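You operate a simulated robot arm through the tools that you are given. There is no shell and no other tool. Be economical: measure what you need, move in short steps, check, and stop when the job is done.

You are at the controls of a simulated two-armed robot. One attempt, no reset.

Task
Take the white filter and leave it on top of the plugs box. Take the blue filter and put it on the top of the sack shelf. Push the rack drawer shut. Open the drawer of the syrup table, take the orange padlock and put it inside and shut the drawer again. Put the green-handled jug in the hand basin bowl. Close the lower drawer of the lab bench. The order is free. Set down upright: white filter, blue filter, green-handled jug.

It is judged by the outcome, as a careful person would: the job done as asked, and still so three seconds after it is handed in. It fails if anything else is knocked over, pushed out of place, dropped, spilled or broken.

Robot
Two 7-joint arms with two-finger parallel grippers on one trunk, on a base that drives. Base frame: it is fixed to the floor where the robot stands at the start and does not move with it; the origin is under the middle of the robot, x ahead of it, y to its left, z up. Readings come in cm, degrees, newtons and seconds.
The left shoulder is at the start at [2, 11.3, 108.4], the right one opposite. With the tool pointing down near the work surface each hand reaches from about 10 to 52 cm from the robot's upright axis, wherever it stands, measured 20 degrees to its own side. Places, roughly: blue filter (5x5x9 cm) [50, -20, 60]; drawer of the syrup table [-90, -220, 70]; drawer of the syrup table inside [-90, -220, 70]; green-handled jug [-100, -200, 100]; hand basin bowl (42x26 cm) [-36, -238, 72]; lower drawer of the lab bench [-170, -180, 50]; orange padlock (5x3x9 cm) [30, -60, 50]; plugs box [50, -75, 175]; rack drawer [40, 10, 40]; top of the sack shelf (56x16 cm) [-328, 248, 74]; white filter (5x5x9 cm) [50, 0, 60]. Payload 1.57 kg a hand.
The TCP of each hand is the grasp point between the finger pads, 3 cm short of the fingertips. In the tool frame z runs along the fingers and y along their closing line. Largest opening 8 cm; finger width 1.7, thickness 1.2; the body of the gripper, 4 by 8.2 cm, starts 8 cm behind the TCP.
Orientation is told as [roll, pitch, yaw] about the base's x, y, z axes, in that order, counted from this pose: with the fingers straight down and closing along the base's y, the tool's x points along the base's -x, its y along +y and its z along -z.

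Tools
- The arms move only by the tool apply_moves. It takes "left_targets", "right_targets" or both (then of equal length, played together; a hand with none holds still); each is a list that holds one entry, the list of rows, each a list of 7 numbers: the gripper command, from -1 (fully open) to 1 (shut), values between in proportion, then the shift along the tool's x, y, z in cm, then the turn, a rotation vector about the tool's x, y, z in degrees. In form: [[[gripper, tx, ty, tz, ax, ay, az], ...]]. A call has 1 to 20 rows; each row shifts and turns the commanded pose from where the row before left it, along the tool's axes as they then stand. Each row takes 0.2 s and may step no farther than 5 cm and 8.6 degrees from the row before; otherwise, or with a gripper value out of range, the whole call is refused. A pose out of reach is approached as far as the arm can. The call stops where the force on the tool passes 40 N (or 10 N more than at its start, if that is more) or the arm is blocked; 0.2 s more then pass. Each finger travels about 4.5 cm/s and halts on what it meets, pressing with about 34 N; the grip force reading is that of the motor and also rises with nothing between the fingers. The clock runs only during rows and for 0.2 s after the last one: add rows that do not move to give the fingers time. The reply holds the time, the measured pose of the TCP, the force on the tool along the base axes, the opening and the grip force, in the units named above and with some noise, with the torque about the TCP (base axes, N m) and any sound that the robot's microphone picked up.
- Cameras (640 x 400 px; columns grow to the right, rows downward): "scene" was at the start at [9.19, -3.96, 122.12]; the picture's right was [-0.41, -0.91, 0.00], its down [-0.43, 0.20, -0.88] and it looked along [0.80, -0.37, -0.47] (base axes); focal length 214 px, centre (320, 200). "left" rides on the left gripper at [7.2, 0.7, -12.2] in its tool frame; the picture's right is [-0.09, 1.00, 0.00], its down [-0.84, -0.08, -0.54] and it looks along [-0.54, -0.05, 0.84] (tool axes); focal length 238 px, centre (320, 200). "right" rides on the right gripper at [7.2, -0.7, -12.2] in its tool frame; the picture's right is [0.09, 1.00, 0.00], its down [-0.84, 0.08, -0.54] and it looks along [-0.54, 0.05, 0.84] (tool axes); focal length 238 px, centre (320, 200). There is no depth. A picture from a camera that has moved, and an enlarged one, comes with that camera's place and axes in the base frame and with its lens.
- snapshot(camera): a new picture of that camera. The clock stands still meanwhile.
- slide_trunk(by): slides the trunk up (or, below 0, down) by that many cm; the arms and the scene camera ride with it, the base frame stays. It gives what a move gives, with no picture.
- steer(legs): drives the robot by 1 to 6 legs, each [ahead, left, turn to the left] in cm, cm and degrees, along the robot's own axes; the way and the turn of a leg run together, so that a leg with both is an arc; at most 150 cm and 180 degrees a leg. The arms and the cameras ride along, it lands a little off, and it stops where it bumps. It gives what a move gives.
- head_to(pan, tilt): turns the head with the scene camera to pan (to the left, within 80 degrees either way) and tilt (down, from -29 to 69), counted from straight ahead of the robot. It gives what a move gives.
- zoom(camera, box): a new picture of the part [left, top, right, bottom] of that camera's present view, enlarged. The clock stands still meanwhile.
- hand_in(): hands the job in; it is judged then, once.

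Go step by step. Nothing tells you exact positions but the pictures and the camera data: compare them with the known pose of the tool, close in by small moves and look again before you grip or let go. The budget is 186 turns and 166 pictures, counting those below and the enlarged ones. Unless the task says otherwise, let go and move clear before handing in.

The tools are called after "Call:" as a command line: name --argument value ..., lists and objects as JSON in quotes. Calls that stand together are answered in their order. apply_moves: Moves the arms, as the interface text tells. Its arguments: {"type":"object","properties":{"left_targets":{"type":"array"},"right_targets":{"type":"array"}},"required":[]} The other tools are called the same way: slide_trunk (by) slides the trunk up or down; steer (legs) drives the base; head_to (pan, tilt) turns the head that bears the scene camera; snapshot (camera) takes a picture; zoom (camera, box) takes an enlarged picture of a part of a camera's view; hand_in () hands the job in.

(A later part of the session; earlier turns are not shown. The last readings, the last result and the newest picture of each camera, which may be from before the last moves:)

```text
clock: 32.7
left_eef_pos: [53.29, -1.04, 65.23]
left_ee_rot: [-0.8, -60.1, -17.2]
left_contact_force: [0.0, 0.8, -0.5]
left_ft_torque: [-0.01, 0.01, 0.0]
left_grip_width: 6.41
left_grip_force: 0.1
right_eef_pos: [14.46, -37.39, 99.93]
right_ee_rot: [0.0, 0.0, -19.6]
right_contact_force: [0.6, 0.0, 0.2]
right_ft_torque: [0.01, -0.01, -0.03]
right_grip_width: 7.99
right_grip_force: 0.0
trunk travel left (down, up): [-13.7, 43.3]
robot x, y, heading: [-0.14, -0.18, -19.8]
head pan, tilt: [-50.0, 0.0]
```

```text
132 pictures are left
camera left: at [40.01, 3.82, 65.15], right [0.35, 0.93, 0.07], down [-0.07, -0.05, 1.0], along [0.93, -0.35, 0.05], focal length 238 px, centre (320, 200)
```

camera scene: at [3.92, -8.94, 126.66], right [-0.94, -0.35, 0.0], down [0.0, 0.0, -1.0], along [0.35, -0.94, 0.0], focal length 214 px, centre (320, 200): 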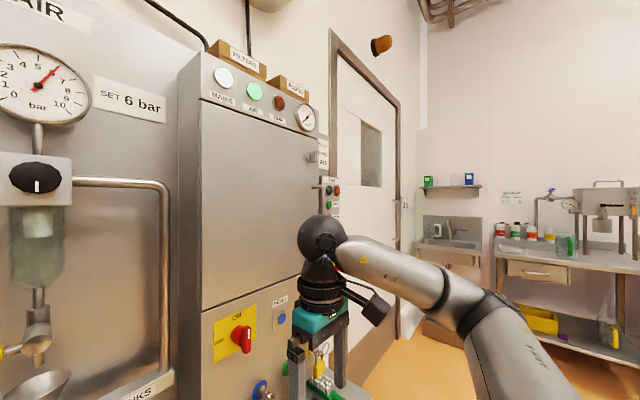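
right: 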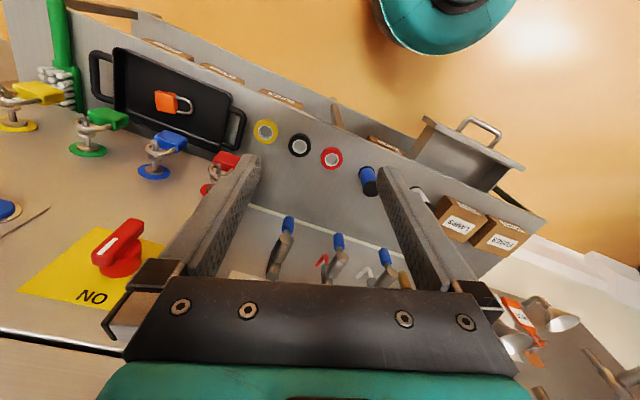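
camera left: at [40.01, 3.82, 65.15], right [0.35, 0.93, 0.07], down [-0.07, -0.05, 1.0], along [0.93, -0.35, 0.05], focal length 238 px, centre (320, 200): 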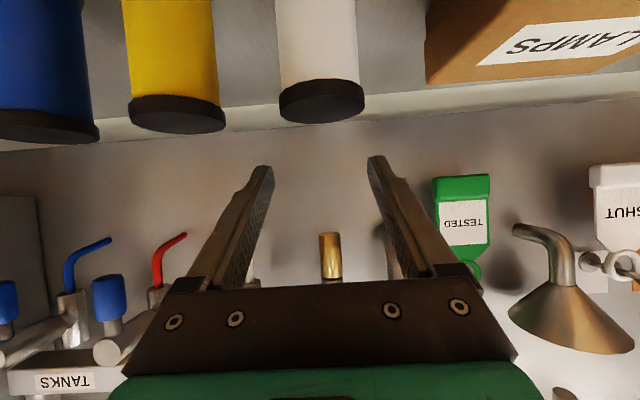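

Aligned again; descending, gripping with more time, and lifting 1 cm.

Call:
apply_moves --left_targets '[[[-0.6, 4.0, 0, 2.3, 0, 0, 0], [-0.6, 4.0, 0, 2.3, 0, 0, 0], [1, 0, 0, 0, 0, 0, 0], [1, 0, 0, 0, 0, 0, 0], [1, 0, 0, 0, 0, 0, 0], [1, 0, 0, 0, 0, 0, 0], [1, 0, 0, 0, 0, 0, 0], [1, -0.43, 0, -0.25, 0, 0, 0], [1, -0.43, 0, -0.25, 0, 0, 0], [1, -0.43, 0, -0.25, 0, 0, 0], [1, -0.43, 0, -0.25, 0, 0, 0]]]'

Call:
snapshot --camera "left"

```text
clock: 35.1
left_eef_pos: [53.47, -1.01, 58.03]
left_ee_rot: [-0.6, -60.0, -17.3]
left_contact_force: [-0.6, -0.8, -0.2]
left_ft_torque: [0.02, 0.0, 0.04]
left_grip_width: 4.4
left_grip_force: 34.2
right_eef_pos: [14.4, -37.3, 100.02]
right_ee_rot: [0.0, 0.0, -19.6]
right_contact_force: [1.2, -0.2, -0.4]
right_ft_torque: [0.0, -0.01, 0.0]
right_grip_width: 7.98
right_grip_force: 0.1
trunk travel left (down, up): [-13.7, 43.3]
robot x, y, heading: [-0.16, -0.08, -19.6]
head pan, tilt: [-50.0, 0.0]
```

```text
131 pictures are left
camera left: at [40.16, 3.97, 58.01], right [0.35, 0.93, 0.07], down [-0.07, -0.05, 1.0], along [0.93, -0.35, 0.05], focal length 238 px, centre (320, 200)
```

left: 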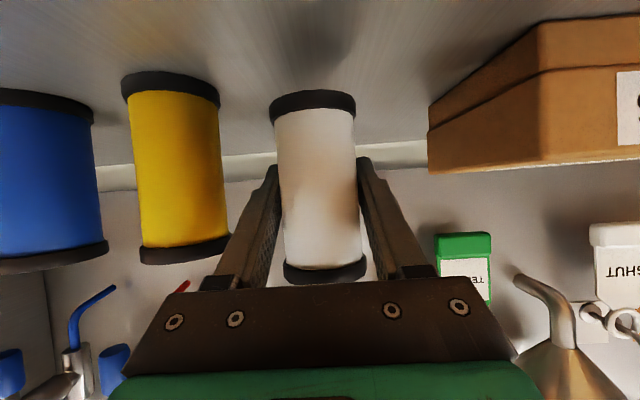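

It's held now. Lifting further gently, then back, and raising the trunk.

Call:
apply_moves --left_targets '[[[1, -0.87, 0, -0.5, 0, 0, 0], [1, -0.87, 0, -0.5, 0, 0, 0], [1, -1.3, 0, -0.75, 0, 0, 0], [1, -1.3, 0, -0.75, 0, 0, 0], [1, -1.73, 0, -1, 0, 0, 0], [1, -1.73, 0, -1, 0, 0, 0], [1, -1.73, 0, -1, 0, 0, 0], [1, 1, 0, -1.73, 0, 0, 0], [1, 1, 0, -1.73, 0, 0, 0], [1, 1, 0, -1.73, 0, 0, 0], [1, 1, 0, -1.73, 0, 0, 0]]]'

Call:
slide_trunk --by 40

Call:
snapshot --camera "left"

Call:
snapshot --camera "scene"

```text
clock: 37.5
left_eef_pos: [46.0, 1.49, 68.91]
left_ee_rot: [-0.7, -60.1, -17.2]
left_contact_force: [-0.8, -0.1, -0.2]
left_ft_torque: [-0.01, 0.0, 0.02]
left_grip_width: 4.41
left_grip_force: 34.0
right_eef_pos: [14.35, -37.34, 99.97]
right_ee_rot: [0.0, 0.0, -19.6]
right_contact_force: [0.4, 0.5, 0.4]
right_ft_torque: [-0.03, -0.01, 0.02]
right_grip_width: 7.99
right_grip_force: 0.0
trunk travel left (down, up): [-13.7, 43.3]
robot x, y, heading: [-0.48, -0.07, -19.7]
head pan, tilt: [-50.0, 0.0]
```

```text
clock: 41.3
left_eef_pos: [45.95, 1.59, 108.89]
left_ee_rot: [-0.7, -60.0, -17.1]
left_contact_force: [0.2, -0.4, -0.9]
left_ft_torque: [-0.01, 0.01, 0.02]
left_grip_width: 4.4
left_grip_force: 34.0
right_eef_pos: [14.39, -37.38, 140.0]
right_ee_rot: [-0.1, 0.0, -19.7]
right_contact_force: [-1.1, -0.5, 0.8]
right_ft_torque: [0.05, 0.04, 0.0]
right_grip_width: 8.02
right_grip_force: 0.0
trunk travel left (down, up): [-53.7, 3.3]
robot x, y, heading: [-0.38, 0.29, -19.4]
head pan, tilt: [-50.0, 0.0]
```

```text
130 pictures are left
camera left: at [32.66, 6.46, 108.81], right [0.35, 0.93, 0.07], down [-0.07, -0.05, 1.0], along [0.94, -0.35, 0.05], focal length 238 px, centre (320, 200)
```

left: 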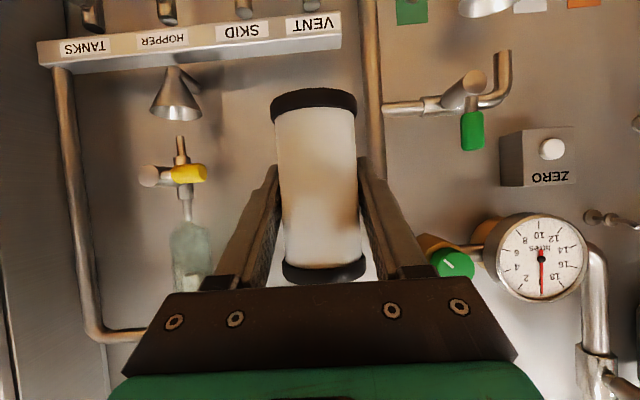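

```text
129 pictures are left
camera scene: at [3.92, -8.94, 166.66], right [-0.94, -0.35, 0.0], down [0.0, 0.0, -1.0], along [0.35, -0.94, 0.0], focal length 214 px, centre (320, 200)
```

scene: 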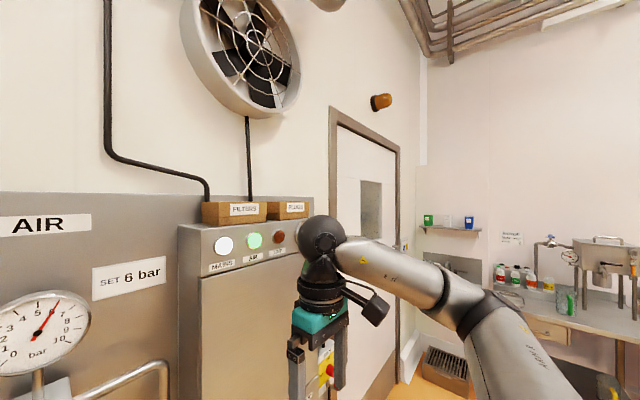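

The filter is held upright. I'll zoom on the plugs box from this height to triangulate.

Call:
zoom --camera "scene" --box '[170, 160, 330, 260]'

```text
4.00 times, centred on (250, 210) of scene
camera zoom: at [3.92, -8.94, 166.66], right [-0.94, -0.35, 0.0], down [0.0, 0.0, -1.0], along [0.35, -0.94, 0.0], focal length 858 px, centre (600, 160)
```

zoom: 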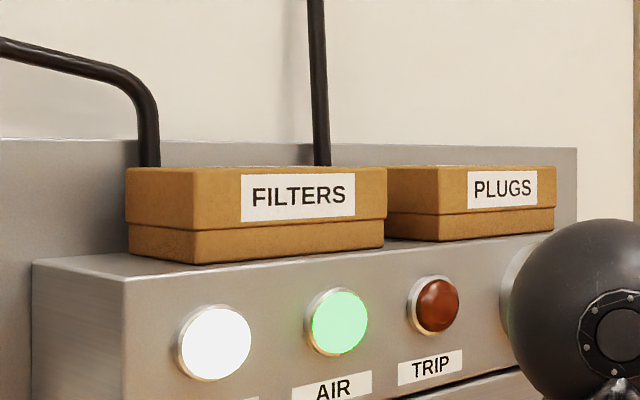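

Plugs box top is at z≈166, centre near [41,-76]. I'll slide the robot right 70 cm along the table with the filter held back.

Call:
steer --legs '[[0, -70, 1]]'

Call:
slide_trunk --by 3.2

Call:
head_to --pan 10 --tilt 5

Call:
snapshot --camera "scene"

```text
clock: 45.2
left_eef_pos: [23.19, -64.15, 108.99]
left_ee_rot: [-0.6, -60.1, -15.2]
left_contact_force: [0.6, -0.4, 0.0]
left_ft_torque: [0.0, -0.03, 0.03]
left_grip_width: 4.41
left_grip_force: 33.6
right_eef_pos: [-7.1, -104.02, 139.96]
right_ee_rot: [0.0, -0.1, -17.7]
right_contact_force: [0.2, 0.2, 0.7]
right_ft_torque: [-0.02, 0.0, 0.0]
right_grip_width: 8.0
right_grip_force: 0.1
trunk travel left (down, up): [-53.7, 3.3]
robot x, y, heading: [-22.61, -67.01, -17.7]
head pan, tilt: [-50.0, 0.0]
```

```text
clock: 45.9
left_eef_pos: [23.15, -64.05, 112.16]
left_ee_rot: [-0.7, -59.9, -15.2]
left_contact_force: [-0.7, -0.2, -1.0]
left_ft_torque: [0.0, -0.05, -0.01]
left_grip_width: 4.41
left_grip_force: 33.5
right_eef_pos: [-7.1, -103.98, 143.17]
right_ee_rot: [0.0, 0.0, -17.7]
right_contact_force: [-0.2, -0.1, -0.3]
right_ft_torque: [0.0, -0.01, 0.0]
right_grip_width: 7.99
right_grip_force: 0.1
trunk travel left (down, up): [-56.9, 0.1]
robot x, y, heading: [-22.9, -67.06, -17.7]
head pan, tilt: [-50.0, 0.0]
```

```text
clock: 47.2
left_eef_pos: [23.23, -64.19, 112.05]
left_ee_rot: [-0.8, -59.9, -15.3]
left_contact_force: [-0.1, 0.2, -0.9]
left_ft_torque: [-0.01, -0.01, 0.0]
left_grip_width: 4.39
left_grip_force: 34.2
right_eef_pos: [-7.12, -104.06, 143.16]
right_ee_rot: [0.0, 0.0, -17.7]
right_contact_force: [-0.3, 0.2, -0.6]
right_ft_torque: [0.03, 0.0, 0.01]
right_grip_width: 8.05
right_grip_force: 0.1
trunk travel left (down, up): [-56.9, 0.1]
robot x, y, heading: [-22.41, -67.4, -17.6]
head pan, tilt: [10.0, 5.0]
```

```text
127 pictures are left
camera scene: at [-12.84, -68.91, 169.07], right [-0.14, -0.99, 0.0], down [-0.09, 0.01, -1.0], along [0.99, -0.14, -0.09], focal length 214 px, centre (320, 200)
```

scene: 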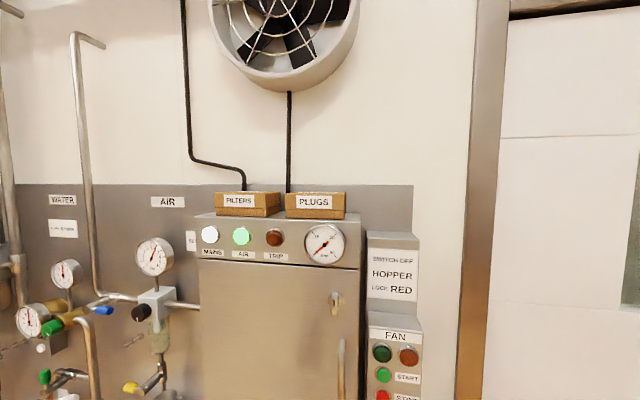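

Geometry agrees. I'll move right 6.7, forward 6, then up to about z 176 in front of the cabinet.

Call:
apply_moves --left_targets '[[[1, 0, -3.35, 0, 0, 0, 0], [1, 0, -3.35, 0, 0, 0, 0], [1, -1.5, 0, 2.6, 0, 0, 0], [1, -1.5, 0, 2.6, 0, 0, 0], [1, -3.46, 0, -2, 0, 0, 0], [1, -3.46, 0, -2, 0, 0, 0], [1, -3.46, 0, -2, 0, 0, 0], [1, -3.46, 0, -2, 0, 0, 0], [1, -3.46, 0, -2, 0, 0, 0], [1, -3.46, 0, -2, 0, 0, 0], [1, -3.46, 0, -2, 0, 0, 0], [1, -3.46, 0, -2, 0, 0, 0], [1, -3.46, 0, -2, 0, 0, 0], [1, -3.46, 0, -2, 0, 0, 0], [1, -3.46, 0, -2, 0, 0, 0], [1, -3.46, 0, -2, 0, 0, 0], [1, -3.46, 0, -2, 0, 0, 0], [1, -3.46, 0, -2, 0, 0, 0], [1, -3.46, 0, -2, 0, 0, 0], [1, -3.46, 0, -2, 0, 0, 0]]]'

Call:
snapshot --camera "scene"

Call:
snapshot --camera "left"

```text
clock: 49.2
left_eef_pos: [27.98, -68.17, 127.9]
left_ee_rot: [15.2, -58.0, -27.9]
left_contact_force: [0.5, -0.3, -0.4]
left_ft_torque: [0.02, 0.0, -0.01]
left_grip_width: 4.39
left_grip_force: 34.5
right_eef_pos: [-7.04, -104.06, 143.2]
right_ee_rot: [0.0, 0.0, -17.8]
right_contact_force: [-1.2, 0.0, -0.4]
right_ft_torque: [-0.01, 0.0, -0.03]
right_grip_width: 7.96
right_grip_force: 0.1
trunk travel left (down, up): [-56.9, 0.1]
robot x, y, heading: [-22.34, -67.47, -17.6]
head pan, tilt: [10.0, 5.0]
stopped in row 9 (left hand): the arm was blocked; the commanded pose is now the measured one
```

```text
126 pictures are left
camera scene: at [-12.82, -68.9, 169.07], right [-0.14, -0.99, 0.0], down [-0.09, 0.01, -1.0], along [0.99, -0.13, -0.09], focal length 214 px, centre (320, 200)
```

scene: 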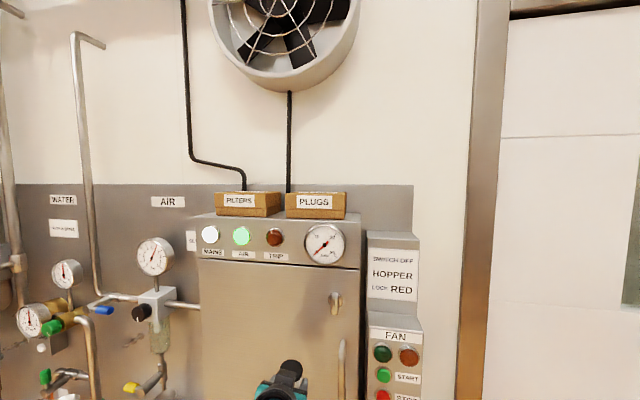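

```text
125 pictures are left
camera left: at [14.54, -63.92, 128.19], right [0.3, 0.93, 0.22], down [-0.09, -0.2, 0.98], along [0.95, -0.31, 0.02], focal length 238 px, centre (320, 200)
```

left: 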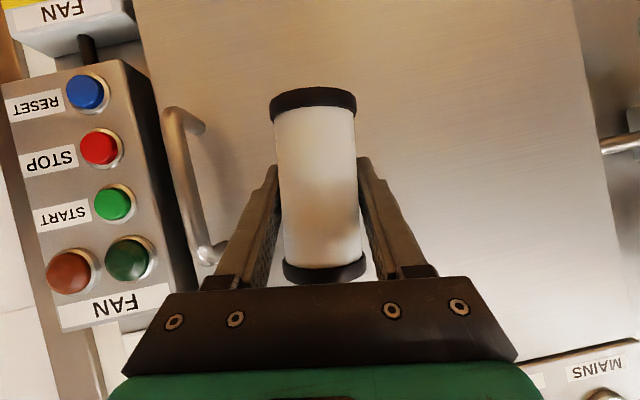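

The arm folded and got blocked in itself. I'll drive back 20 cm so the hand can rise further out in front, correct the tool tilt, and extend first.

Call:
steer --legs '[[-22, 0, 0]]'

Call:
apply_moves --left_targets '[[[1, -1.5, 0, 2.6, 2.14, -0.55, -3.35], [1, -1.5, 0, 2.6, 2.14, -0.55, -3.35], [1, -1.5, 0, 2.6, 0, 0, 0], [1, -1.5, 0, 2.6, 0, 0, 0], [1, -1.5, 0, 2.6, 0, 0, 0]]]'

Call:
snapshot --camera "left"

```text
clock: 50.9
left_eef_pos: [7.09, -61.6, 127.94]
left_ee_rot: [15.2, -58.1, -27.9]
left_contact_force: [0.2, 0.2, -0.3]
left_ft_torque: [0.01, 0.0, 0.0]
left_grip_width: 4.37
left_grip_force: 34.1
right_eef_pos: [-28.04, -97.45, 143.22]
right_ee_rot: [0.0, -0.1, -17.8]
right_contact_force: [-1.1, -0.3, 0.8]
right_ft_torque: [-0.06, 0.0, 0.03]
right_grip_width: 8.0
right_grip_force: 0.1
trunk travel left (down, up): [-56.9, 0.1]
robot x, y, heading: [-43.86, -60.64, -17.8]
head pan, tilt: [10.0, 5.0]
```

```text
clock: 52.1
left_eef_pos: [22.03, -65.4, 127.82]
left_ee_rot: [0.0, -59.9, -15.2]
left_contact_force: [-0.2, -0.3, -0.2]
left_ft_torque: [0.02, -0.04, -0.02]
left_grip_width: 4.4
left_grip_force: 34.2
right_eef_pos: [-27.79, -97.4, 143.15]
right_ee_rot: [0.0, 0.1, -17.8]
right_contact_force: [-0.2, -0.8, 0.5]
right_ft_torque: [-0.01, 0.01, -0.01]
right_grip_width: 8.01
right_grip_force: 0.1
trunk travel left (down, up): [-56.9, 0.1]
robot x, y, heading: [-44.07, -60.48, -17.8]
head pan, tilt: [10.0, 5.0]
```

```text
124 pictures are left
camera left: at [8.52, -61.06, 127.85], right [0.31, 0.95, 0.08], down [-0.07, -0.06, 1.0], along [0.95, -0.31, 0.05], focal length 238 px, centre (320, 200)
```

left: 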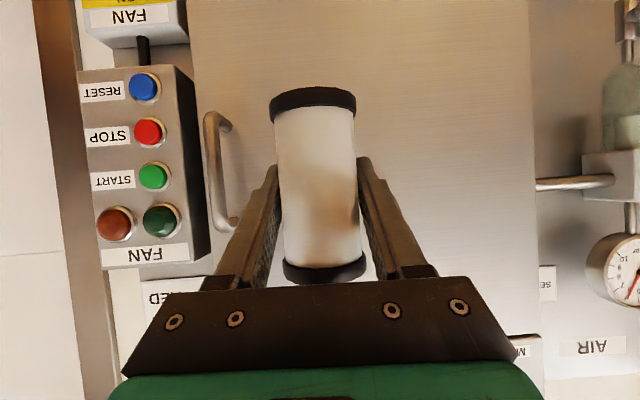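

Orientation restored, hand now 64 cm ahead. Raising to z≈178.

Call:
apply_moves --left_targets '[[[1, -3.46, 0, -2, 0, 0, 0], [1, -3.46, 0, -2, 0, 0, 0], [1, -3.46, 0, -2, 0, 0, 0], [1, -3.46, 0, -2, 0, 0, 0], [1, -3.46, 0, -2, 0, 0, 0], [1, -3.46, 0, -2, 0, 0, 0], [1, -3.46, 0, -2, 0, 0, 0], [1, -3.46, 0, -2, 0, 0, 0], [1, -3.46, 0, -2, 0, 0, 0], [1, -3.46, 0, -2, 0, 0, 0], [1, -3.46, 0, -2, 0, 0, 0], [1, -3.46, 0, -2, 0, 0, 0], [1, -1.73, 0, -1, 0, 0, 0]]]'

Call:
snapshot --camera "scene"

Call:
snapshot --camera "left"

```text
clock: 54.9
left_eef_pos: [21.2, -64.97, 177.31]
left_ee_rot: [0.0, -60.0, -15.2]
left_contact_force: [-0.3, 0.2, -0.5]
left_ft_torque: [-0.01, -0.04, 0.03]
left_grip_width: 4.35
left_grip_force: 34.0
left hand out of reach, approached as far as the arm can: row 13
right_eef_pos: [-27.96, -97.39, 143.17]
right_ee_rot: [0.0, 0.0, -17.9]
right_contact_force: [1.3, 0.5, 0.3]
right_ft_torque: [-0.02, 0.02, 0.03]
right_grip_width: 7.99
right_grip_force: 0.2
trunk travel left (down, up): [-56.9, 0.1]
robot x, y, heading: [-43.61, -60.86, -17.7]
head pan, tilt: [10.0, 5.0]
```

```text
123 pictures are left
camera scene: at [-33.62, -62.24, 169.07], right [-0.14, -0.99, 0.0], down [-0.09, 0.01, -1.0], along [0.99, -0.14, -0.09], focal length 214 px, centre (320, 200)
```

scene: 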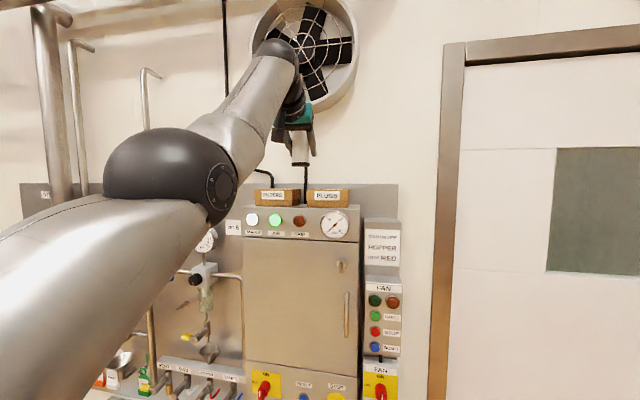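

```text
122 pictures are left
camera left: at [7.74, -60.67, 177.18], right [0.31, 0.95, 0.08], down [-0.07, -0.06, 1.0], along [0.95, -0.31, 0.05], focal length 238 px, centre (320, 200)
```

left: 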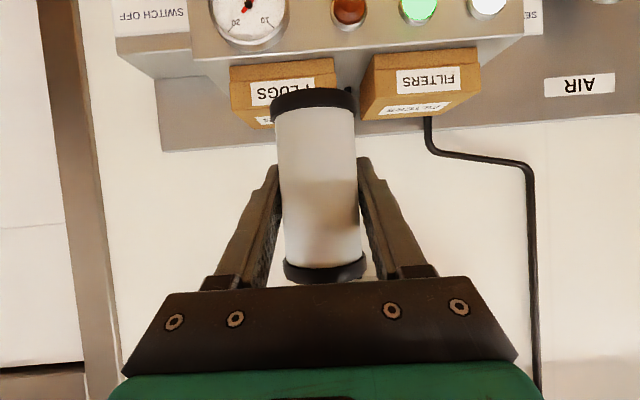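

The plugs box is in view below and to the right. I'll drive 21 cm ahead and 4.3 cm right, filter bottom about 6 cm above the box top.

Call:
steer --legs '[[0, -4.3, 0], [21, 0, 0]]'

Call:
snapshot --camera "scene"

Call:
snapshot --camera "left"

```text
clock: 57.0
left_eef_pos: [40.03, -75.32, 177.19]
left_ee_rot: [0.0, -60.3, -14.9]
left_contact_force: [-0.6, 0.8, -1.0]
left_ft_torque: [0.01, 0.02, -0.02]
left_grip_width: 4.35
left_grip_force: 33.7
right_eef_pos: [-8.93, -107.84, 143.17]
right_ee_rot: [0.0, 0.1, -17.7]
right_contact_force: [0.9, -0.2, 1.1]
right_ft_torque: [0.03, 0.03, 0.0]
right_grip_width: 8.01
right_grip_force: 0.0
trunk travel left (down, up): [-56.9, 0.1]
robot x, y, heading: [-24.59, -70.84, -17.6]
head pan, tilt: [10.0, 5.0]
```

```text
121 pictures are left
camera scene: at [-14.8, -72.7, 169.08], right [-0.13, -0.99, 0.0], down [-0.09, 0.01, -1.0], along [0.99, -0.13, -0.09], focal length 214 px, centre (320, 200)
```

scene: 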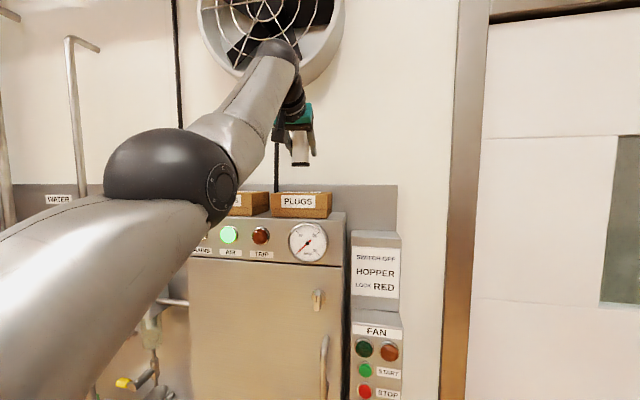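

```text
120 pictures are left
camera left: at [26.54, -70.97, 177.2], right [0.3, 0.95, 0.08], down [-0.07, -0.06, 1.0], along [0.95, -0.31, 0.05], focal length 238 px, centre (320, 200)
```

left: 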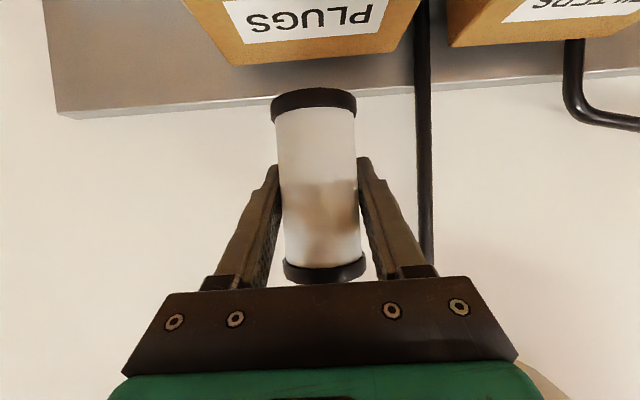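

Box centre is about 2 cm further and 0.9 cm right of the filter. I'll adjust and lower to just above the surface.

Call:
apply_moves --left_targets '[[[1, 0.87, 0, 0.5, 0, 0, 0], [1, -0.45, -0.9, 0.78, 0, 0, 0], [1, -0.45, 0, 0.78, 0, 0, 0], [1, 0.87, 0, 0.5, 0, 0, 0], [1, 0.87, 0, 0.5, 0, 0, 0], [1, 0.87, 0, 0.5, 0, 0, 0]]]'

Call:
snapshot --camera "left"

Call:
zoom --camera "scene" --box '[230, 110, 390, 210]'

```text
clock: 58.4
left_eef_pos: [40.99, -76.39, 172.68]
left_ee_rot: [0.1, -60.0, -15.1]
left_contact_force: [0.6, -0.5, -0.1]
left_ft_torque: [-0.03, -0.01, 0.0]
left_grip_width: 4.34
left_grip_force: 33.5
left hand out of reach, approached as far as the arm can: row 3
right_eef_pos: [-8.89, -107.82, 143.09]
right_ee_rot: [0.0, 0.0, -17.7]
right_contact_force: [0.1, 0.6, 0.8]
right_ft_torque: [-0.04, 0.05, -0.02]
right_grip_width: 8.01
right_grip_force: 0.0
trunk travel left (down, up): [-56.9, 0.1]
robot x, y, heading: [-24.65, -70.84, -17.3]
head pan, tilt: [10.0, 5.0]
```

```text
119 pictures are left
camera left: at [27.59, -72.15, 172.58], right [0.3, 0.95, 0.08], down [-0.07, -0.06, 1.0], along [0.95, -0.31, 0.05], focal length 238 px, centre (320, 200)
```

left: 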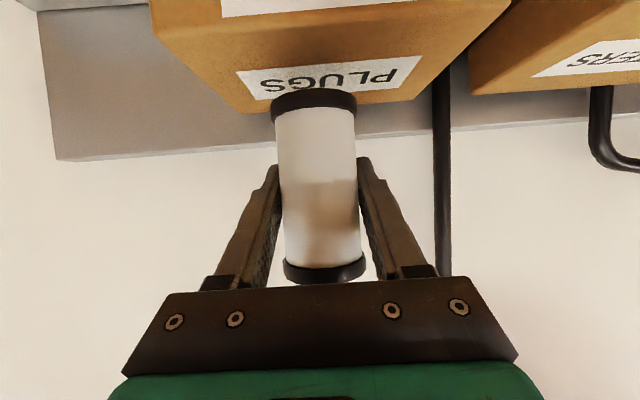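

```text
4.00 times, centred on (310, 160) of scene
camera zoom: at [-14.72, -72.69, 169.07], right [-0.13, -0.99, 0.0], down [-0.09, 0.01, -1.0], along [0.99, -0.13, -0.09], focal length 858 px, centre (360, 360)
```

zoom: 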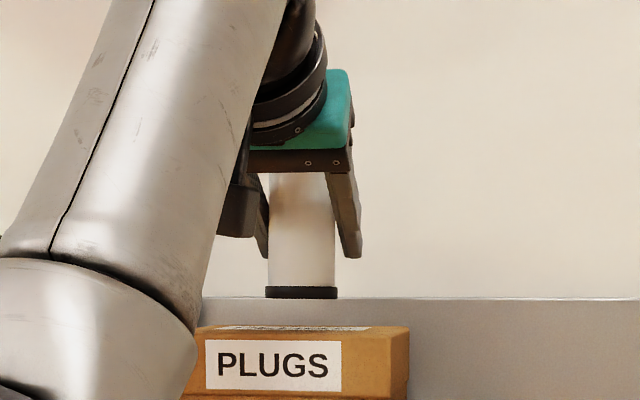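

The filter is over the box with about 2 cm to go. Lowering in 0.5 cm steps.

Call:
apply_moves --left_targets '[[[1, 0.43, 0, 0.25, 0, 0, 0], [1, 0.43, 0, 0.25, 0, 0, 0], [1, 0.43, 0, 0.25, 0, 0, 0]]]'

Call:
zoom --camera "scene" --box '[230, 110, 390, 210]'

```text
clock: 59.2
left_eef_pos: [40.91, -76.4, 171.21]
left_ee_rot: [0.1, -60.2, -15.0]
left_contact_force: [-0.4, -0.3, 0.0]
left_ft_torque: [-0.03, 0.0, 0.0]
left_grip_width: 4.39
left_grip_force: 33.4
right_eef_pos: [-9.03, -107.83, 143.18]
right_ee_rot: [0.0, 0.1, -17.7]
right_contact_force: [0.5, -0.6, -0.3]
right_ft_torque: [0.03, 0.0, 0.02]
right_grip_width: 7.99
right_grip_force: 0.0
trunk travel left (down, up): [-56.9, 0.1]
robot x, y, heading: [-24.65, -70.91, -17.9]
head pan, tilt: [10.0, 5.0]
```

```text
4.00 times, centred on (310, 160) of scene
camera zoom: at [-14.79, -72.69, 169.07], right [-0.13, -0.99, 0.0], down [-0.09, 0.01, -1.0], along [0.99, -0.13, -0.09], focal length 858 px, centre (360, 360)
```

zoom: 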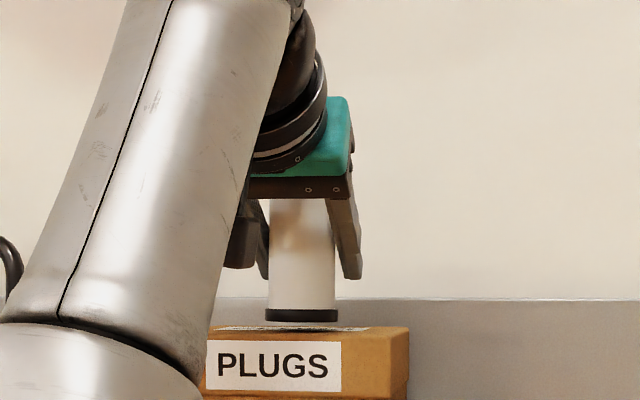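

About 0.5 cm left. Lowering in 0.2 steps.

Call:
apply_moves --left_targets '[[[1, 0.173, 0, 0.1, 0, 0, 0], [1, 0.173, 0, 0.1, 0, 0, 0], [1, 0.173, 0, 0.1, 0, 0, 0]]]'

Call:
zoom --camera "scene" --box '[270, 160, 350, 210]'

```text
clock: 60.0
left_eef_pos: [40.79, -76.33, 170.63]
left_ee_rot: [0.0, -60.2, -15.0]
left_contact_force: [0.3, 0.2, 0.8]
left_ft_torque: [-0.01, -0.02, 0.03]
left_grip_width: 4.39
left_grip_force: 34.3
right_eef_pos: [-8.98, -107.9, 143.1]
right_ee_rot: [-0.1, 0.0, -17.6]
right_contact_force: [0.0, 0.2, -0.4]
right_ft_torque: [0.0, 0.0, 0.0]
right_grip_width: 7.99
right_grip_force: 0.2
trunk travel left (down, up): [-56.9, 0.1]
robot x, y, heading: [-24.82, -70.45, -17.7]
head pan, tilt: [10.0, 5.0]
```

```text
8.00 times, centred on (310, 185) of scene
camera zoom: at [-14.8, -72.7, 169.07], right [-0.13, -0.99, 0.0], down [-0.09, 0.01, -1.0], along [0.99, -0.13, -0.09], focal length 1716 px, centre (400, 320)
```

zoom: 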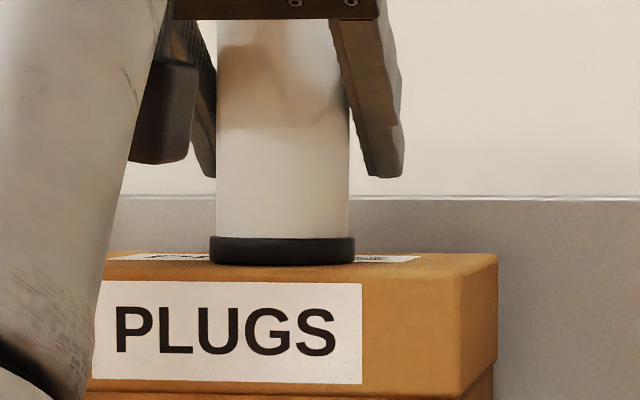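

Practically touching. Another 0.3 cm, feeling for contact.

Call:
apply_moves --left_targets '[[[1, 0.13, 0, 0.075, 0, 0, 0], [1, 0.13, 0, 0.075, 0, 0, 0]]]'

Call:
zoom --camera "scene" --box '[270, 160, 350, 210]'

```text
clock: 60.6
left_eef_pos: [40.77, -76.35, 170.65]
left_ee_rot: [-0.1, -60.6, -14.9]
left_contact_force: [2.4, -2.8, 9.4]
left_ft_torque: [-0.24, -0.02, 0.05]
left_grip_width: 4.37
left_grip_force: 33.8
right_eef_pos: [-9.08, -107.96, 143.18]
right_ee_rot: [0.0, 0.1, -17.7]
right_contact_force: [0.4, -0.2, -0.1]
right_ft_torque: [0.02, 0.02, -0.03]
right_grip_width: 7.98
right_grip_force: 0.1
trunk travel left (down, up): [-56.9, 0.1]
robot x, y, heading: [-25.16, -71.14, -17.3]
head pan, tilt: [10.0, 5.0]
```

```text
8.00 times, centred on (310, 185) of scene
camera zoom: at [-14.86, -72.73, 169.09], right [-0.13, -0.99, 0.0], down [-0.09, 0.01, -1.0], along [0.99, -0.13, -0.09], focal length 1716 px, centre (400, 320)
```

zoom: 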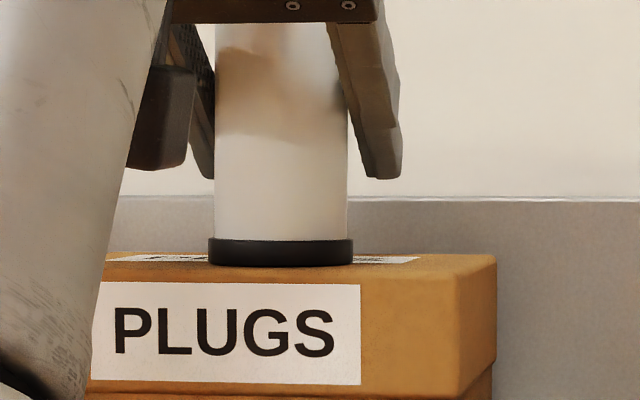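

Contact is felt (9 N). Opening the fingers and backing out horizontally.

Call:
apply_moves --left_targets '[[[0.2, 0, 0, 0, 0, 0, 0], [-0.2, 0, 0, 0, 0, 0, 0], [-0.8, 0, 0, 0, 0, 0, 0], [-0.8, 0, 0, 0, 0, 0, 0], [-0.8, 0, 0, 0, 0, 0, 0], [-0.8, 0.5, 0, -0.87, 0, 0, 0], [-0.8, 0.5, 0, -0.87, 0, 0, 0], [-0.8, 1, 0, -1.73, 0, 0, 0], [-0.8, 1, 0, -1.73, 0, 0, 0], [-0.8, 1, 0, -1.73, 0, 0, 0], [-0.8, 1, 0, -1.73, 0, 0, 0]]]'

Call:
zoom --camera "scene" --box '[230, 110, 390, 210]'

```text
clock: 63.0
left_eef_pos: [31.28, -73.73, 170.15]
left_ee_rot: [0.1, -60.0, -15.0]
left_contact_force: [-1.3, -0.5, -1.0]
left_ft_torque: [0.03, -0.01, 0.02]
left_grip_width: 7.22
left_grip_force: 0.1
right_eef_pos: [-9.0, -107.78, 143.19]
right_ee_rot: [0.0, 0.0, -17.6]
right_contact_force: [0.4, -0.2, -0.5]
right_ft_torque: [0.05, 0.0, -0.03]
right_grip_width: 7.99
right_grip_force: 0.1
trunk travel left (down, up): [-56.9, 0.1]
robot x, y, heading: [-24.71, -71.2, -17.7]
head pan, tilt: [10.0, 5.0]
```

```text
4.00 times, centred on (310, 160) of scene
camera zoom: at [-14.86, -72.71, 169.08], right [-0.13, -0.99, 0.0], down [-0.09, 0.01, -1.0], along [0.99, -0.13, -0.09], focal length 858 px, centre (360, 360)
```

zoom: 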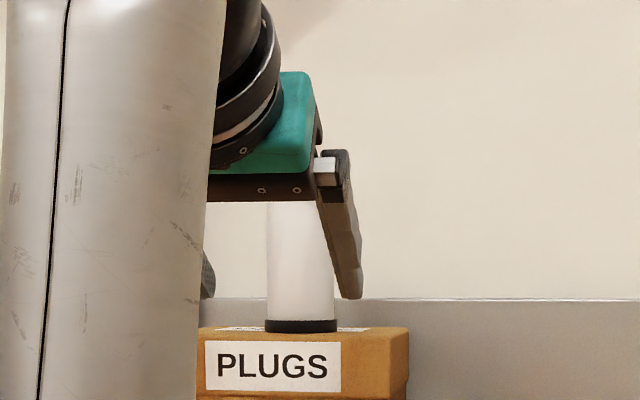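

White filter stands upright on the plugs box. I'll back the robot off, lower the trunk, and then bring the left hand down for the blue filter (about [47.7,-15.8]).

Call:
steer --legs '[[-26, 0, 0]]'

Call:
slide_trunk --by -40

Call:
apply_moves --left_targets '[[[-0.6, 4.3, 0, 2.5, 0, 0, 0], [-0.6, 4.3, 0, 2.5, 0, 0, 0], [-0.6, 4.3, 0, 2.5, 0, 0, 0], [-0.6, 4.3, 0, 2.5, 0, 0, 0], [-0.6, 4.3, 0, 2.5, 0, 0, 0], [-0.6, 4.3, 0, 2.5, 0, 0, 0], [-0.6, 4.3, 0, 2.5, 0, 0, 0], [-0.6, 4.3, 0, 2.5, 0, 0, 0], [-0.6, 4.3, 0, 2.5, 0, 0, 0], [-0.6, 4.3, 0, 2.5, 0, 0, 0], [-0.6, 4.3, 0, 2.5, 0, 0, 0], [-0.6, 2, 0, -3.4, 0, 0, 0], [-0.6, 2, 0, -3.4, 0, 0, 0]]]'

```text
clock: 64.9
left_eef_pos: [6.17, -65.71, 170.14]
left_ee_rot: [0.0, -60.0, -14.9]
left_contact_force: [0.8, 0.8, -0.6]
left_ft_torque: [-0.02, 0.01, 0.02]
left_grip_width: 7.2
left_grip_force: 0.0
right_eef_pos: [-34.07, -99.89, 143.07]
right_ee_rot: [0.0, 0.0, -17.5]
right_contact_force: [-0.5, -0.1, -0.2]
right_ft_torque: [0.03, -0.01, 0.01]
right_grip_width: 7.99
right_grip_force: 0.0
trunk travel left (down, up): [-56.9, 0.1]
robot x, y, heading: [-49.61, -62.69, -17.6]
head pan, tilt: [10.0, 5.0]
```

```text
clock: 68.7
left_eef_pos: [6.06, -65.69, 130.14]
left_ee_rot: [0.0, -60.1, -14.9]
left_contact_force: [0.0, 0.4, 0.3]
left_ft_torque: [-0.02, 0.01, 0.0]
left_grip_width: 7.22
left_grip_force: 0.0
right_eef_pos: [-34.09, -99.82, 103.11]
right_ee_rot: [0.0, -0.1, -17.5]
right_contact_force: [0.3, -0.3, -0.2]
right_ft_torque: [0.03, 0.0, 0.01]
right_grip_width: 7.97
right_grip_force: 0.1
trunk travel left (down, up): [-16.9, 40.1]
robot x, y, heading: [-49.94, -62.74, -17.6]
head pan, tilt: [10.0, 5.0]
```

```text
clock: 71.5
left_eef_pos: [-1.34, -63.73, 75.67]
left_ee_rot: [0.0, -60.2, -15.0]
left_contact_force: [1.1, -0.4, 0.4]
left_ft_torque: [0.01, 0.03, 0.0]
left_grip_width: 6.39
left_grip_force: 0.1
right_eef_pos: [-34.15, -99.82, 103.18]
right_ee_rot: [0.0, 0.0, -17.5]
right_contact_force: [0.0, 0.4, -0.4]
right_ft_torque: [0.02, 0.01, 0.0]
right_grip_width: 8.02
right_grip_force: 0.0
trunk travel left (down, up): [-16.9, 40.1]
robot x, y, heading: [-49.74, -63.07, -17.8]
head pan, tilt: [10.0, 5.0]
```

Now driving left 60.5 cm and ahead 22 cm so the hand stops about 10 cm short of the blue filter.

Call:
steer --legs '[[0, 60.5, 0], [22, 0, 0]]'

Call:
head_to --pan 0 --tilt 55

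Call:
snapshot --camera "left"

Call:
snapshot --camera "scene"

```text
clock: 76.2
left_eef_pos: [37.43, -11.22, 75.59]
left_ee_rot: [0.0, -60.1, -13.6]
left_contact_force: [0.3, -0.3, -0.5]
left_ft_torque: [-0.01, 0.02, 0.02]
left_grip_width: 6.41
left_grip_force: 0.1
right_eef_pos: [5.52, -48.07, 103.1]
right_ee_rot: [0.0, 0.0, -16.2]
right_contact_force: [1.5, 0.1, -0.2]
right_ft_torque: [-0.02, -0.03, -0.01]
right_grip_width: 8.02
right_grip_force: 0.0
trunk travel left (down, up): [-16.9, 40.1]
robot x, y, heading: [-11.51, -11.08, -16.2]
head pan, tilt: [10.0, 5.0]
```

```text
clock: 77.4
left_eef_pos: [37.44, -11.31, 75.67]
left_ee_rot: [0.0, -60.1, -13.6]
left_contact_force: [0.3, 0.2, 0.2]
left_ft_torque: [0.03, 0.01, 0.02]
left_grip_width: 6.41
left_grip_force: 0.0
right_eef_pos: [5.44, -48.11, 103.13]
right_ee_rot: [0.0, 0.0, -16.3]
right_contact_force: [0.0, -0.2, 0.3]
right_ft_torque: [-0.03, -0.03, 0.02]
right_grip_width: 7.99
right_grip_force: 0.0
trunk travel left (down, up): [-16.9, 40.1]
robot x, y, heading: [-11.46, -11.64, -16.4]
head pan, tilt: [0.0, 55.0]
```

```text
113 pictures are left
camera left: at [23.84, -7.37, 75.6], right [0.28, 0.96, 0.08], down [-0.07, -0.06, 1.0], along [0.96, -0.28, 0.05], focal length 238 px, centre (320, 200)
```

left: 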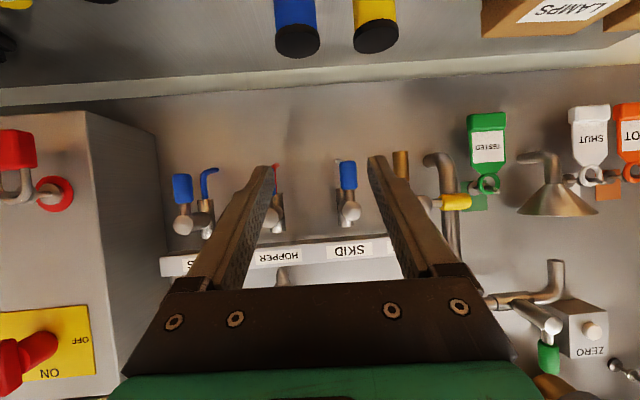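

```text
112 pictures are left
camera scene: at [-3.49, -14.14, 121.44], right [-0.28, -0.96, 0.0], down [-0.79, 0.23, -0.57], along [0.55, -0.16, -0.82], focal length 214 px, centre (320, 200)
```

scene: 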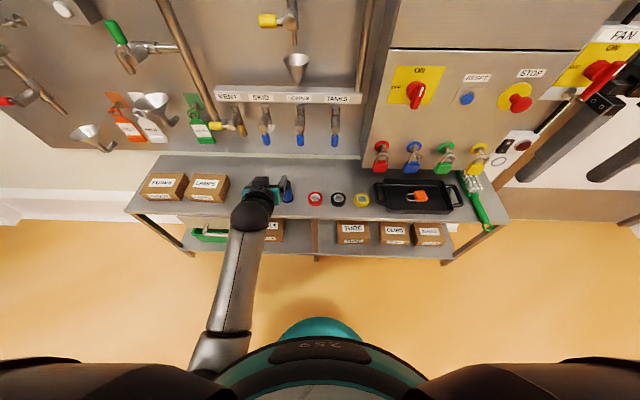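

Blue filter matches my estimate. Moving right 2, forward 11.5, and down to z≈66.

Call:
apply_moves --left_targets '[[[-0.6, 0, -2, 0, 0, 0, 0], [-0.6, -1.92, 0, 3.32, 0, 0, 0], [-0.6, -1.92, 0, 3.32, 0, 0, 0], [-0.6, -1.92, 0, 3.32, 0, 0, 0], [-0.6, 4.16, 0, 2.4, 0, 0, 0], [-0.6, 4.16, 0, 2.4, 0, 0, 0]]]'

Call:
snapshot --camera "left"

```text
clock: 78.8
left_eef_pos: [48.24, -15.91, 66.27]
left_ee_rot: [-0.2, -60.2, -13.6]
left_contact_force: [-0.2, -0.6, -0.3]
left_ft_torque: [-0.03, -0.03, 0.02]
left_grip_width: 6.4
left_grip_force: 0.0
right_eef_pos: [5.46, -48.12, 103.1]
right_ee_rot: [0.0, 0.0, -16.2]
right_contact_force: [-0.2, -0.4, 0.3]
right_ft_torque: [-0.01, -0.02, 0.0]
right_grip_width: 7.98
right_grip_force: 0.0
trunk travel left (down, up): [-16.9, 40.1]
robot x, y, heading: [-11.27, -11.57, -16.3]
head pan, tilt: [0.0, 55.0]
```

```text
111 pictures are left
camera left: at [34.75, -11.97, 66.29], right [0.28, 0.96, 0.08], down [-0.07, -0.06, 1.0], along [0.96, -0.28, 0.05], focal length 238 px, centre (320, 200)
```

left: 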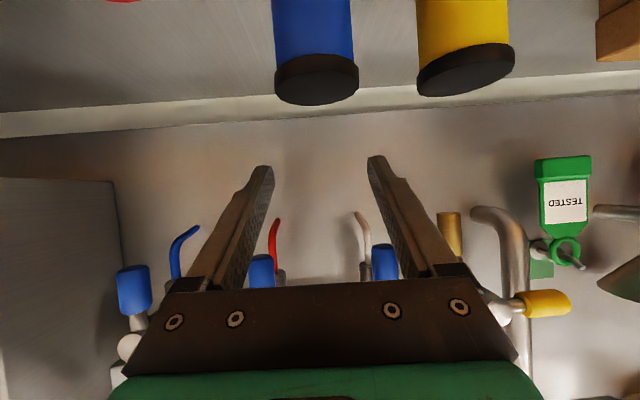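

Centred. Descending, gripping, and lifting gently.

Call:
apply_moves --left_targets '[[[-0.6, 2.9, -0.15, 1.7, 0, 0, 0], [-0.6, 2.9, 0, 1.7, 0, 0, 0], [-0.6, 2.9, 0, 1.7, 0, 0, 0], [1, 0, 0, 0, 0, 0, 0], [1, 0, 0, 0, 0, 0, 0], [1, 0, 0, 0, 0, 0, 0], [1, 0, 0, 0, 0, 0, 0], [1, 0, 0, 0, 0, 0, 0], [1, -0.43, 0, -0.25, 0, 0, 0], [1, -0.43, 0, -0.25, 0, 0, 0], [1, -0.43, 0, -0.25, 0, 0, 0], [1, -0.43, 0, -0.25, 0, 0, 0], [1, -0.87, 0, -0.5, 0, 0, 0], [1, -0.87, 0, -0.5, 0, 0, 0]]]'

Call:
snapshot --camera "left"

```text
clock: 81.8
left_eef_pos: [47.56, -15.85, 63.67]
left_ee_rot: [0.1, -60.1, -13.7]
left_contact_force: [1.1, 0.2, -0.4]
left_ft_torque: [0.0, 0.01, -0.03]
left_grip_width: 4.47
left_grip_force: 34.1
left hand out of reach, approached as far as the arm can: row 2, 3
right_eef_pos: [5.29, -48.09, 103.24]
right_ee_rot: [0.0, 0.0, -16.2]
right_contact_force: [-0.2, 0.4, 0.0]
right_ft_torque: [0.01, 0.01, -0.01]
right_grip_width: 8.02
right_grip_force: 0.0
trunk travel left (down, up): [-16.9, 40.1]
robot x, y, heading: [-11.13, -11.98, -16.2]
head pan, tilt: [0.0, 55.0]
```

```text
110 pictures are left
camera left: at [33.99, -11.88, 63.69], right [0.28, 0.96, 0.08], down [-0.07, -0.06, 1.0], along [0.96, -0.28, 0.05], focal length 238 px, centre (320, 200)
```

left: 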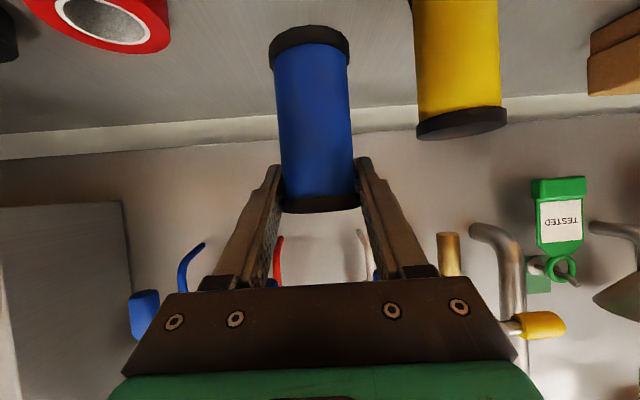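

The arm bottomed out of reach, so the blue filter is held only near its top. I'll put it back down using the trunk and regrip lower.

Call:
slide_trunk --by -3.7

Call:
apply_moves --left_targets '[[[1, 0.1, 0, 0.06, 0, 0, 0], [1, 0.1, 0, 0.06, 0, 0, 0]]]'

Call:
snapshot --camera "left"

```text
clock: 82.6
left_eef_pos: [47.42, -15.76, 59.91]
left_ee_rot: [0.3, -59.9, -13.8]
left_contact_force: [0.2, -0.4, -1.4]
left_ft_torque: [-0.01, 0.01, 0.03]
left_grip_width: 4.5
left_grip_force: 33.7
right_eef_pos: [5.45, -48.19, 99.45]
right_ee_rot: [-0.1, 0.1, -16.1]
right_contact_force: [0.0, 1.0, 0.3]
right_ft_torque: [0.01, -0.02, 0.01]
right_grip_width: 8.0
right_grip_force: 0.0
trunk travel left (down, up): [-13.2, 43.8]
robot x, y, heading: [-11.31, -11.63, -16.3]
head pan, tilt: [0.0, 55.0]
```

```text
clock: 83.2
left_eef_pos: [47.55, -15.6, 59.81]
left_ee_rot: [0.5, -60.3, -14.0]
left_contact_force: [-3.9, -2.3, 10.5]
left_ft_torque: [-0.34, 0.34, 0.01]
left_grip_width: 4.46
left_grip_force: 34.4
right_eef_pos: [5.35, -48.07, 99.56]
right_ee_rot: [0.0, -0.1, -16.2]
right_contact_force: [-0.5, 0.1, 0.4]
right_ft_torque: [-0.01, 0.02, 0.01]
right_grip_width: 7.98
right_grip_force: 0.1
trunk travel left (down, up): [-13.2, 43.8]
robot x, y, heading: [-11.2, -11.6, -16.4]
head pan, tilt: [0.0, 55.0]
```

```text
109 pictures are left
camera left: at [34.06, -11.69, 59.83], right [0.28, 0.96, 0.09], down [-0.07, -0.07, 0.99], along [0.96, -0.28, 0.05], focal length 238 px, centre (320, 200)
```

left: 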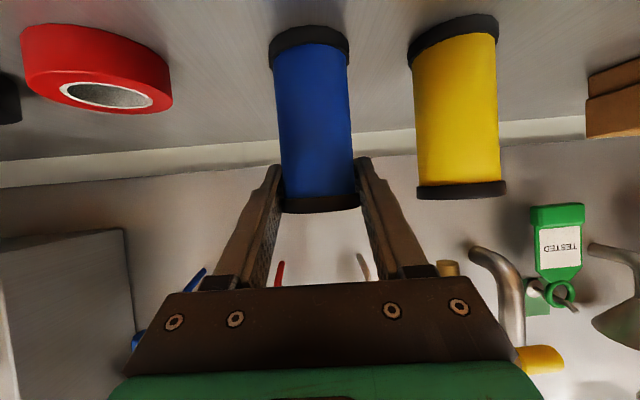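

Down on the table with contact. Opening, lowering the trunk 4 cm, and gripping again at mid-height.

Call:
apply_moves --left_targets '[[[-0.6, 0, 0, 0, 0, 0, 0], [-0.6, 0, 0, 0, 0, 0, 0], [-0.6, 0, 0, 0, 0, 0, 0], [-0.6, 0, 0, 0, 0, 0, 0]]]'

Call:
slide_trunk --by -4.3

Call:
snapshot --camera "left"

```text
clock: 84.2
left_eef_pos: [47.72, -15.67, 59.9]
left_ee_rot: [0.6, -60.2, -14.1]
left_contact_force: [0.2, -0.7, 0.6]
left_ft_torque: [0.01, -0.02, 0.02]
left_grip_width: 6.39
left_grip_force: 0.1
right_eef_pos: [5.36, -48.2, 99.48]
right_ee_rot: [0.0, -0.1, -16.2]
right_contact_force: [0.3, -0.1, 0.2]
right_ft_torque: [0.02, 0.06, 0.02]
right_grip_width: 7.99
right_grip_force: 0.0
trunk travel left (down, up): [-13.2, 43.8]
robot x, y, heading: [-11.46, -11.36, -16.1]
head pan, tilt: [0.0, 55.0]
```

```text
clock: 85.1
left_eef_pos: [47.68, -15.59, 55.69]
left_ee_rot: [0.7, -60.2, -14.0]
left_contact_force: [-0.4, 0.2, 0.3]
left_ft_torque: [0.02, 0.01, 0.04]
left_grip_width: 6.39
left_grip_force: 0.1
right_eef_pos: [5.31, -48.05, 95.19]
right_ee_rot: [0.0, -0.1, -16.2]
right_contact_force: [-0.4, -0.9, -0.2]
right_ft_torque: [-0.02, -0.01, 0.01]
right_grip_width: 7.99
right_grip_force: 0.1
trunk travel left (down, up): [-8.9, 48.1]
robot x, y, heading: [-11.38, -11.84, -16.2]
head pan, tilt: [0.0, 55.0]
```

```text
108 pictures are left
camera left: at [34.11, -11.69, 55.49], right [0.28, 0.96, 0.09], down [-0.07, -0.07, 1.0], along [0.96, -0.28, 0.05], focal length 238 px, centre (320, 200)
```

left: 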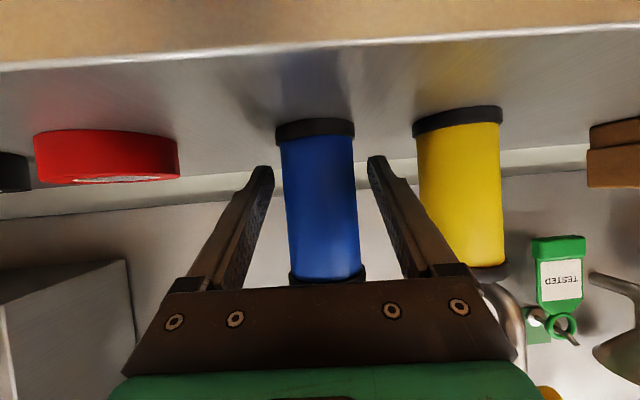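

Well placed. Gripping and lifting with the trunk.

Call:
apply_moves --left_targets '[[[1, 0, 0, 0, 0, 0, 0], [1, 0, 0, 0, 0, 0, 0], [1, 0, 0, 0, 0, 0, 0], [1, 0, 0, 0, 0, 0, 0], [1, 0, 0, 0, 0, 0, 0], [1, -0.26, 0, -0.15, 0, 0, 0], [1, -0.26, 0, -0.15, 0, 0, 0], [1, -0.43, 0, -0.25, 0, 0, 0], [1, -0.43, 0, -0.25, 0, 0, 0]]]'

Call:
slide_trunk --by 14

Call:
snapshot --camera "left"

Call:
snapshot --camera "scene"

```text
clock: 87.1
left_eef_pos: [47.71, -15.63, 57.13]
left_ee_rot: [0.5, -60.2, -13.9]
left_contact_force: [-0.5, -0.5, -1.5]
left_ft_torque: [0.0, -0.03, 0.02]
left_grip_width: 4.44
left_grip_force: 34.1
right_eef_pos: [5.39, -48.2, 95.12]
right_ee_rot: [0.0, -0.1, -16.2]
right_contact_force: [0.1, 0.4, -0.3]
right_ft_torque: [-0.01, -0.03, 0.0]
right_grip_width: 8.02
right_grip_force: 0.1
trunk travel left (down, up): [-8.9, 48.1]
robot x, y, heading: [-11.23, -11.7, -16.1]
head pan, tilt: [0.0, 55.0]
```

```text
clock: 88.7
left_eef_pos: [47.66, -15.56, 70.9]
left_ee_rot: [0.6, -59.9, -13.9]
left_contact_force: [0.0, -0.6, -1.2]
left_ft_torque: [-0.04, 0.05, 0.0]
left_grip_width: 4.45
left_grip_force: 34.1
right_eef_pos: [5.42, -48.11, 109.29]
right_ee_rot: [-0.1, 0.0, -16.2]
right_contact_force: [-0.3, 1.5, -0.8]
right_ft_torque: [-0.02, -0.02, 0.02]
right_grip_width: 8.0
right_grip_force: 0.1
trunk travel left (down, up): [-22.9, 34.1]
robot x, y, heading: [-11.35, -11.49, -16.2]
head pan, tilt: [0.0, 55.0]
```

```text
107 pictures are left
camera left: at [34.08, -11.7, 70.94], right [0.28, 0.96, 0.08], down [-0.07, -0.07, 1.0], along [0.96, -0.28, 0.05], focal length 238 px, centre (320, 200)
```

left: 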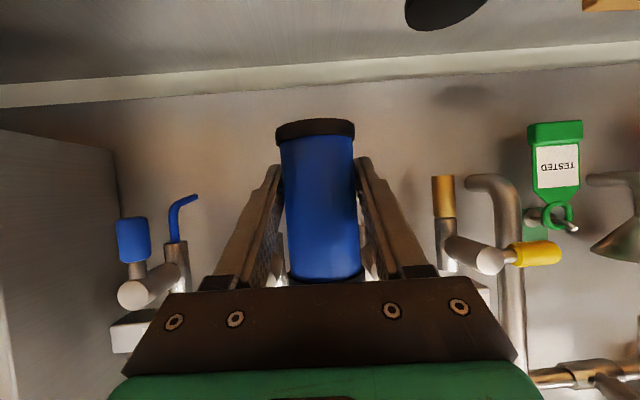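

```text
106 pictures are left
camera scene: at [-3.48, -14.15, 127.42], right [-0.28, -0.96, 0.0], down [-0.79, 0.23, -0.57], along [0.55, -0.16, -0.82], focal length 214 px, centre (320, 200)
```

scene: 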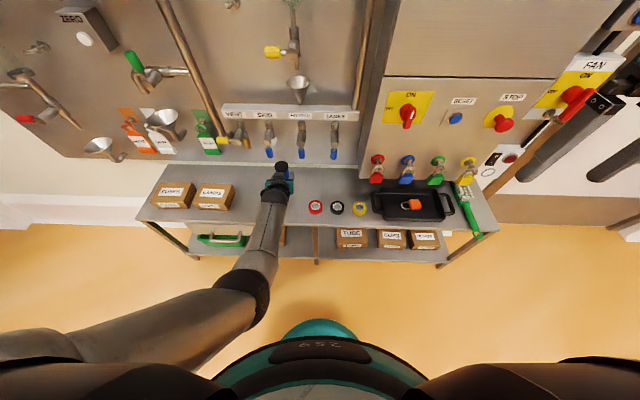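

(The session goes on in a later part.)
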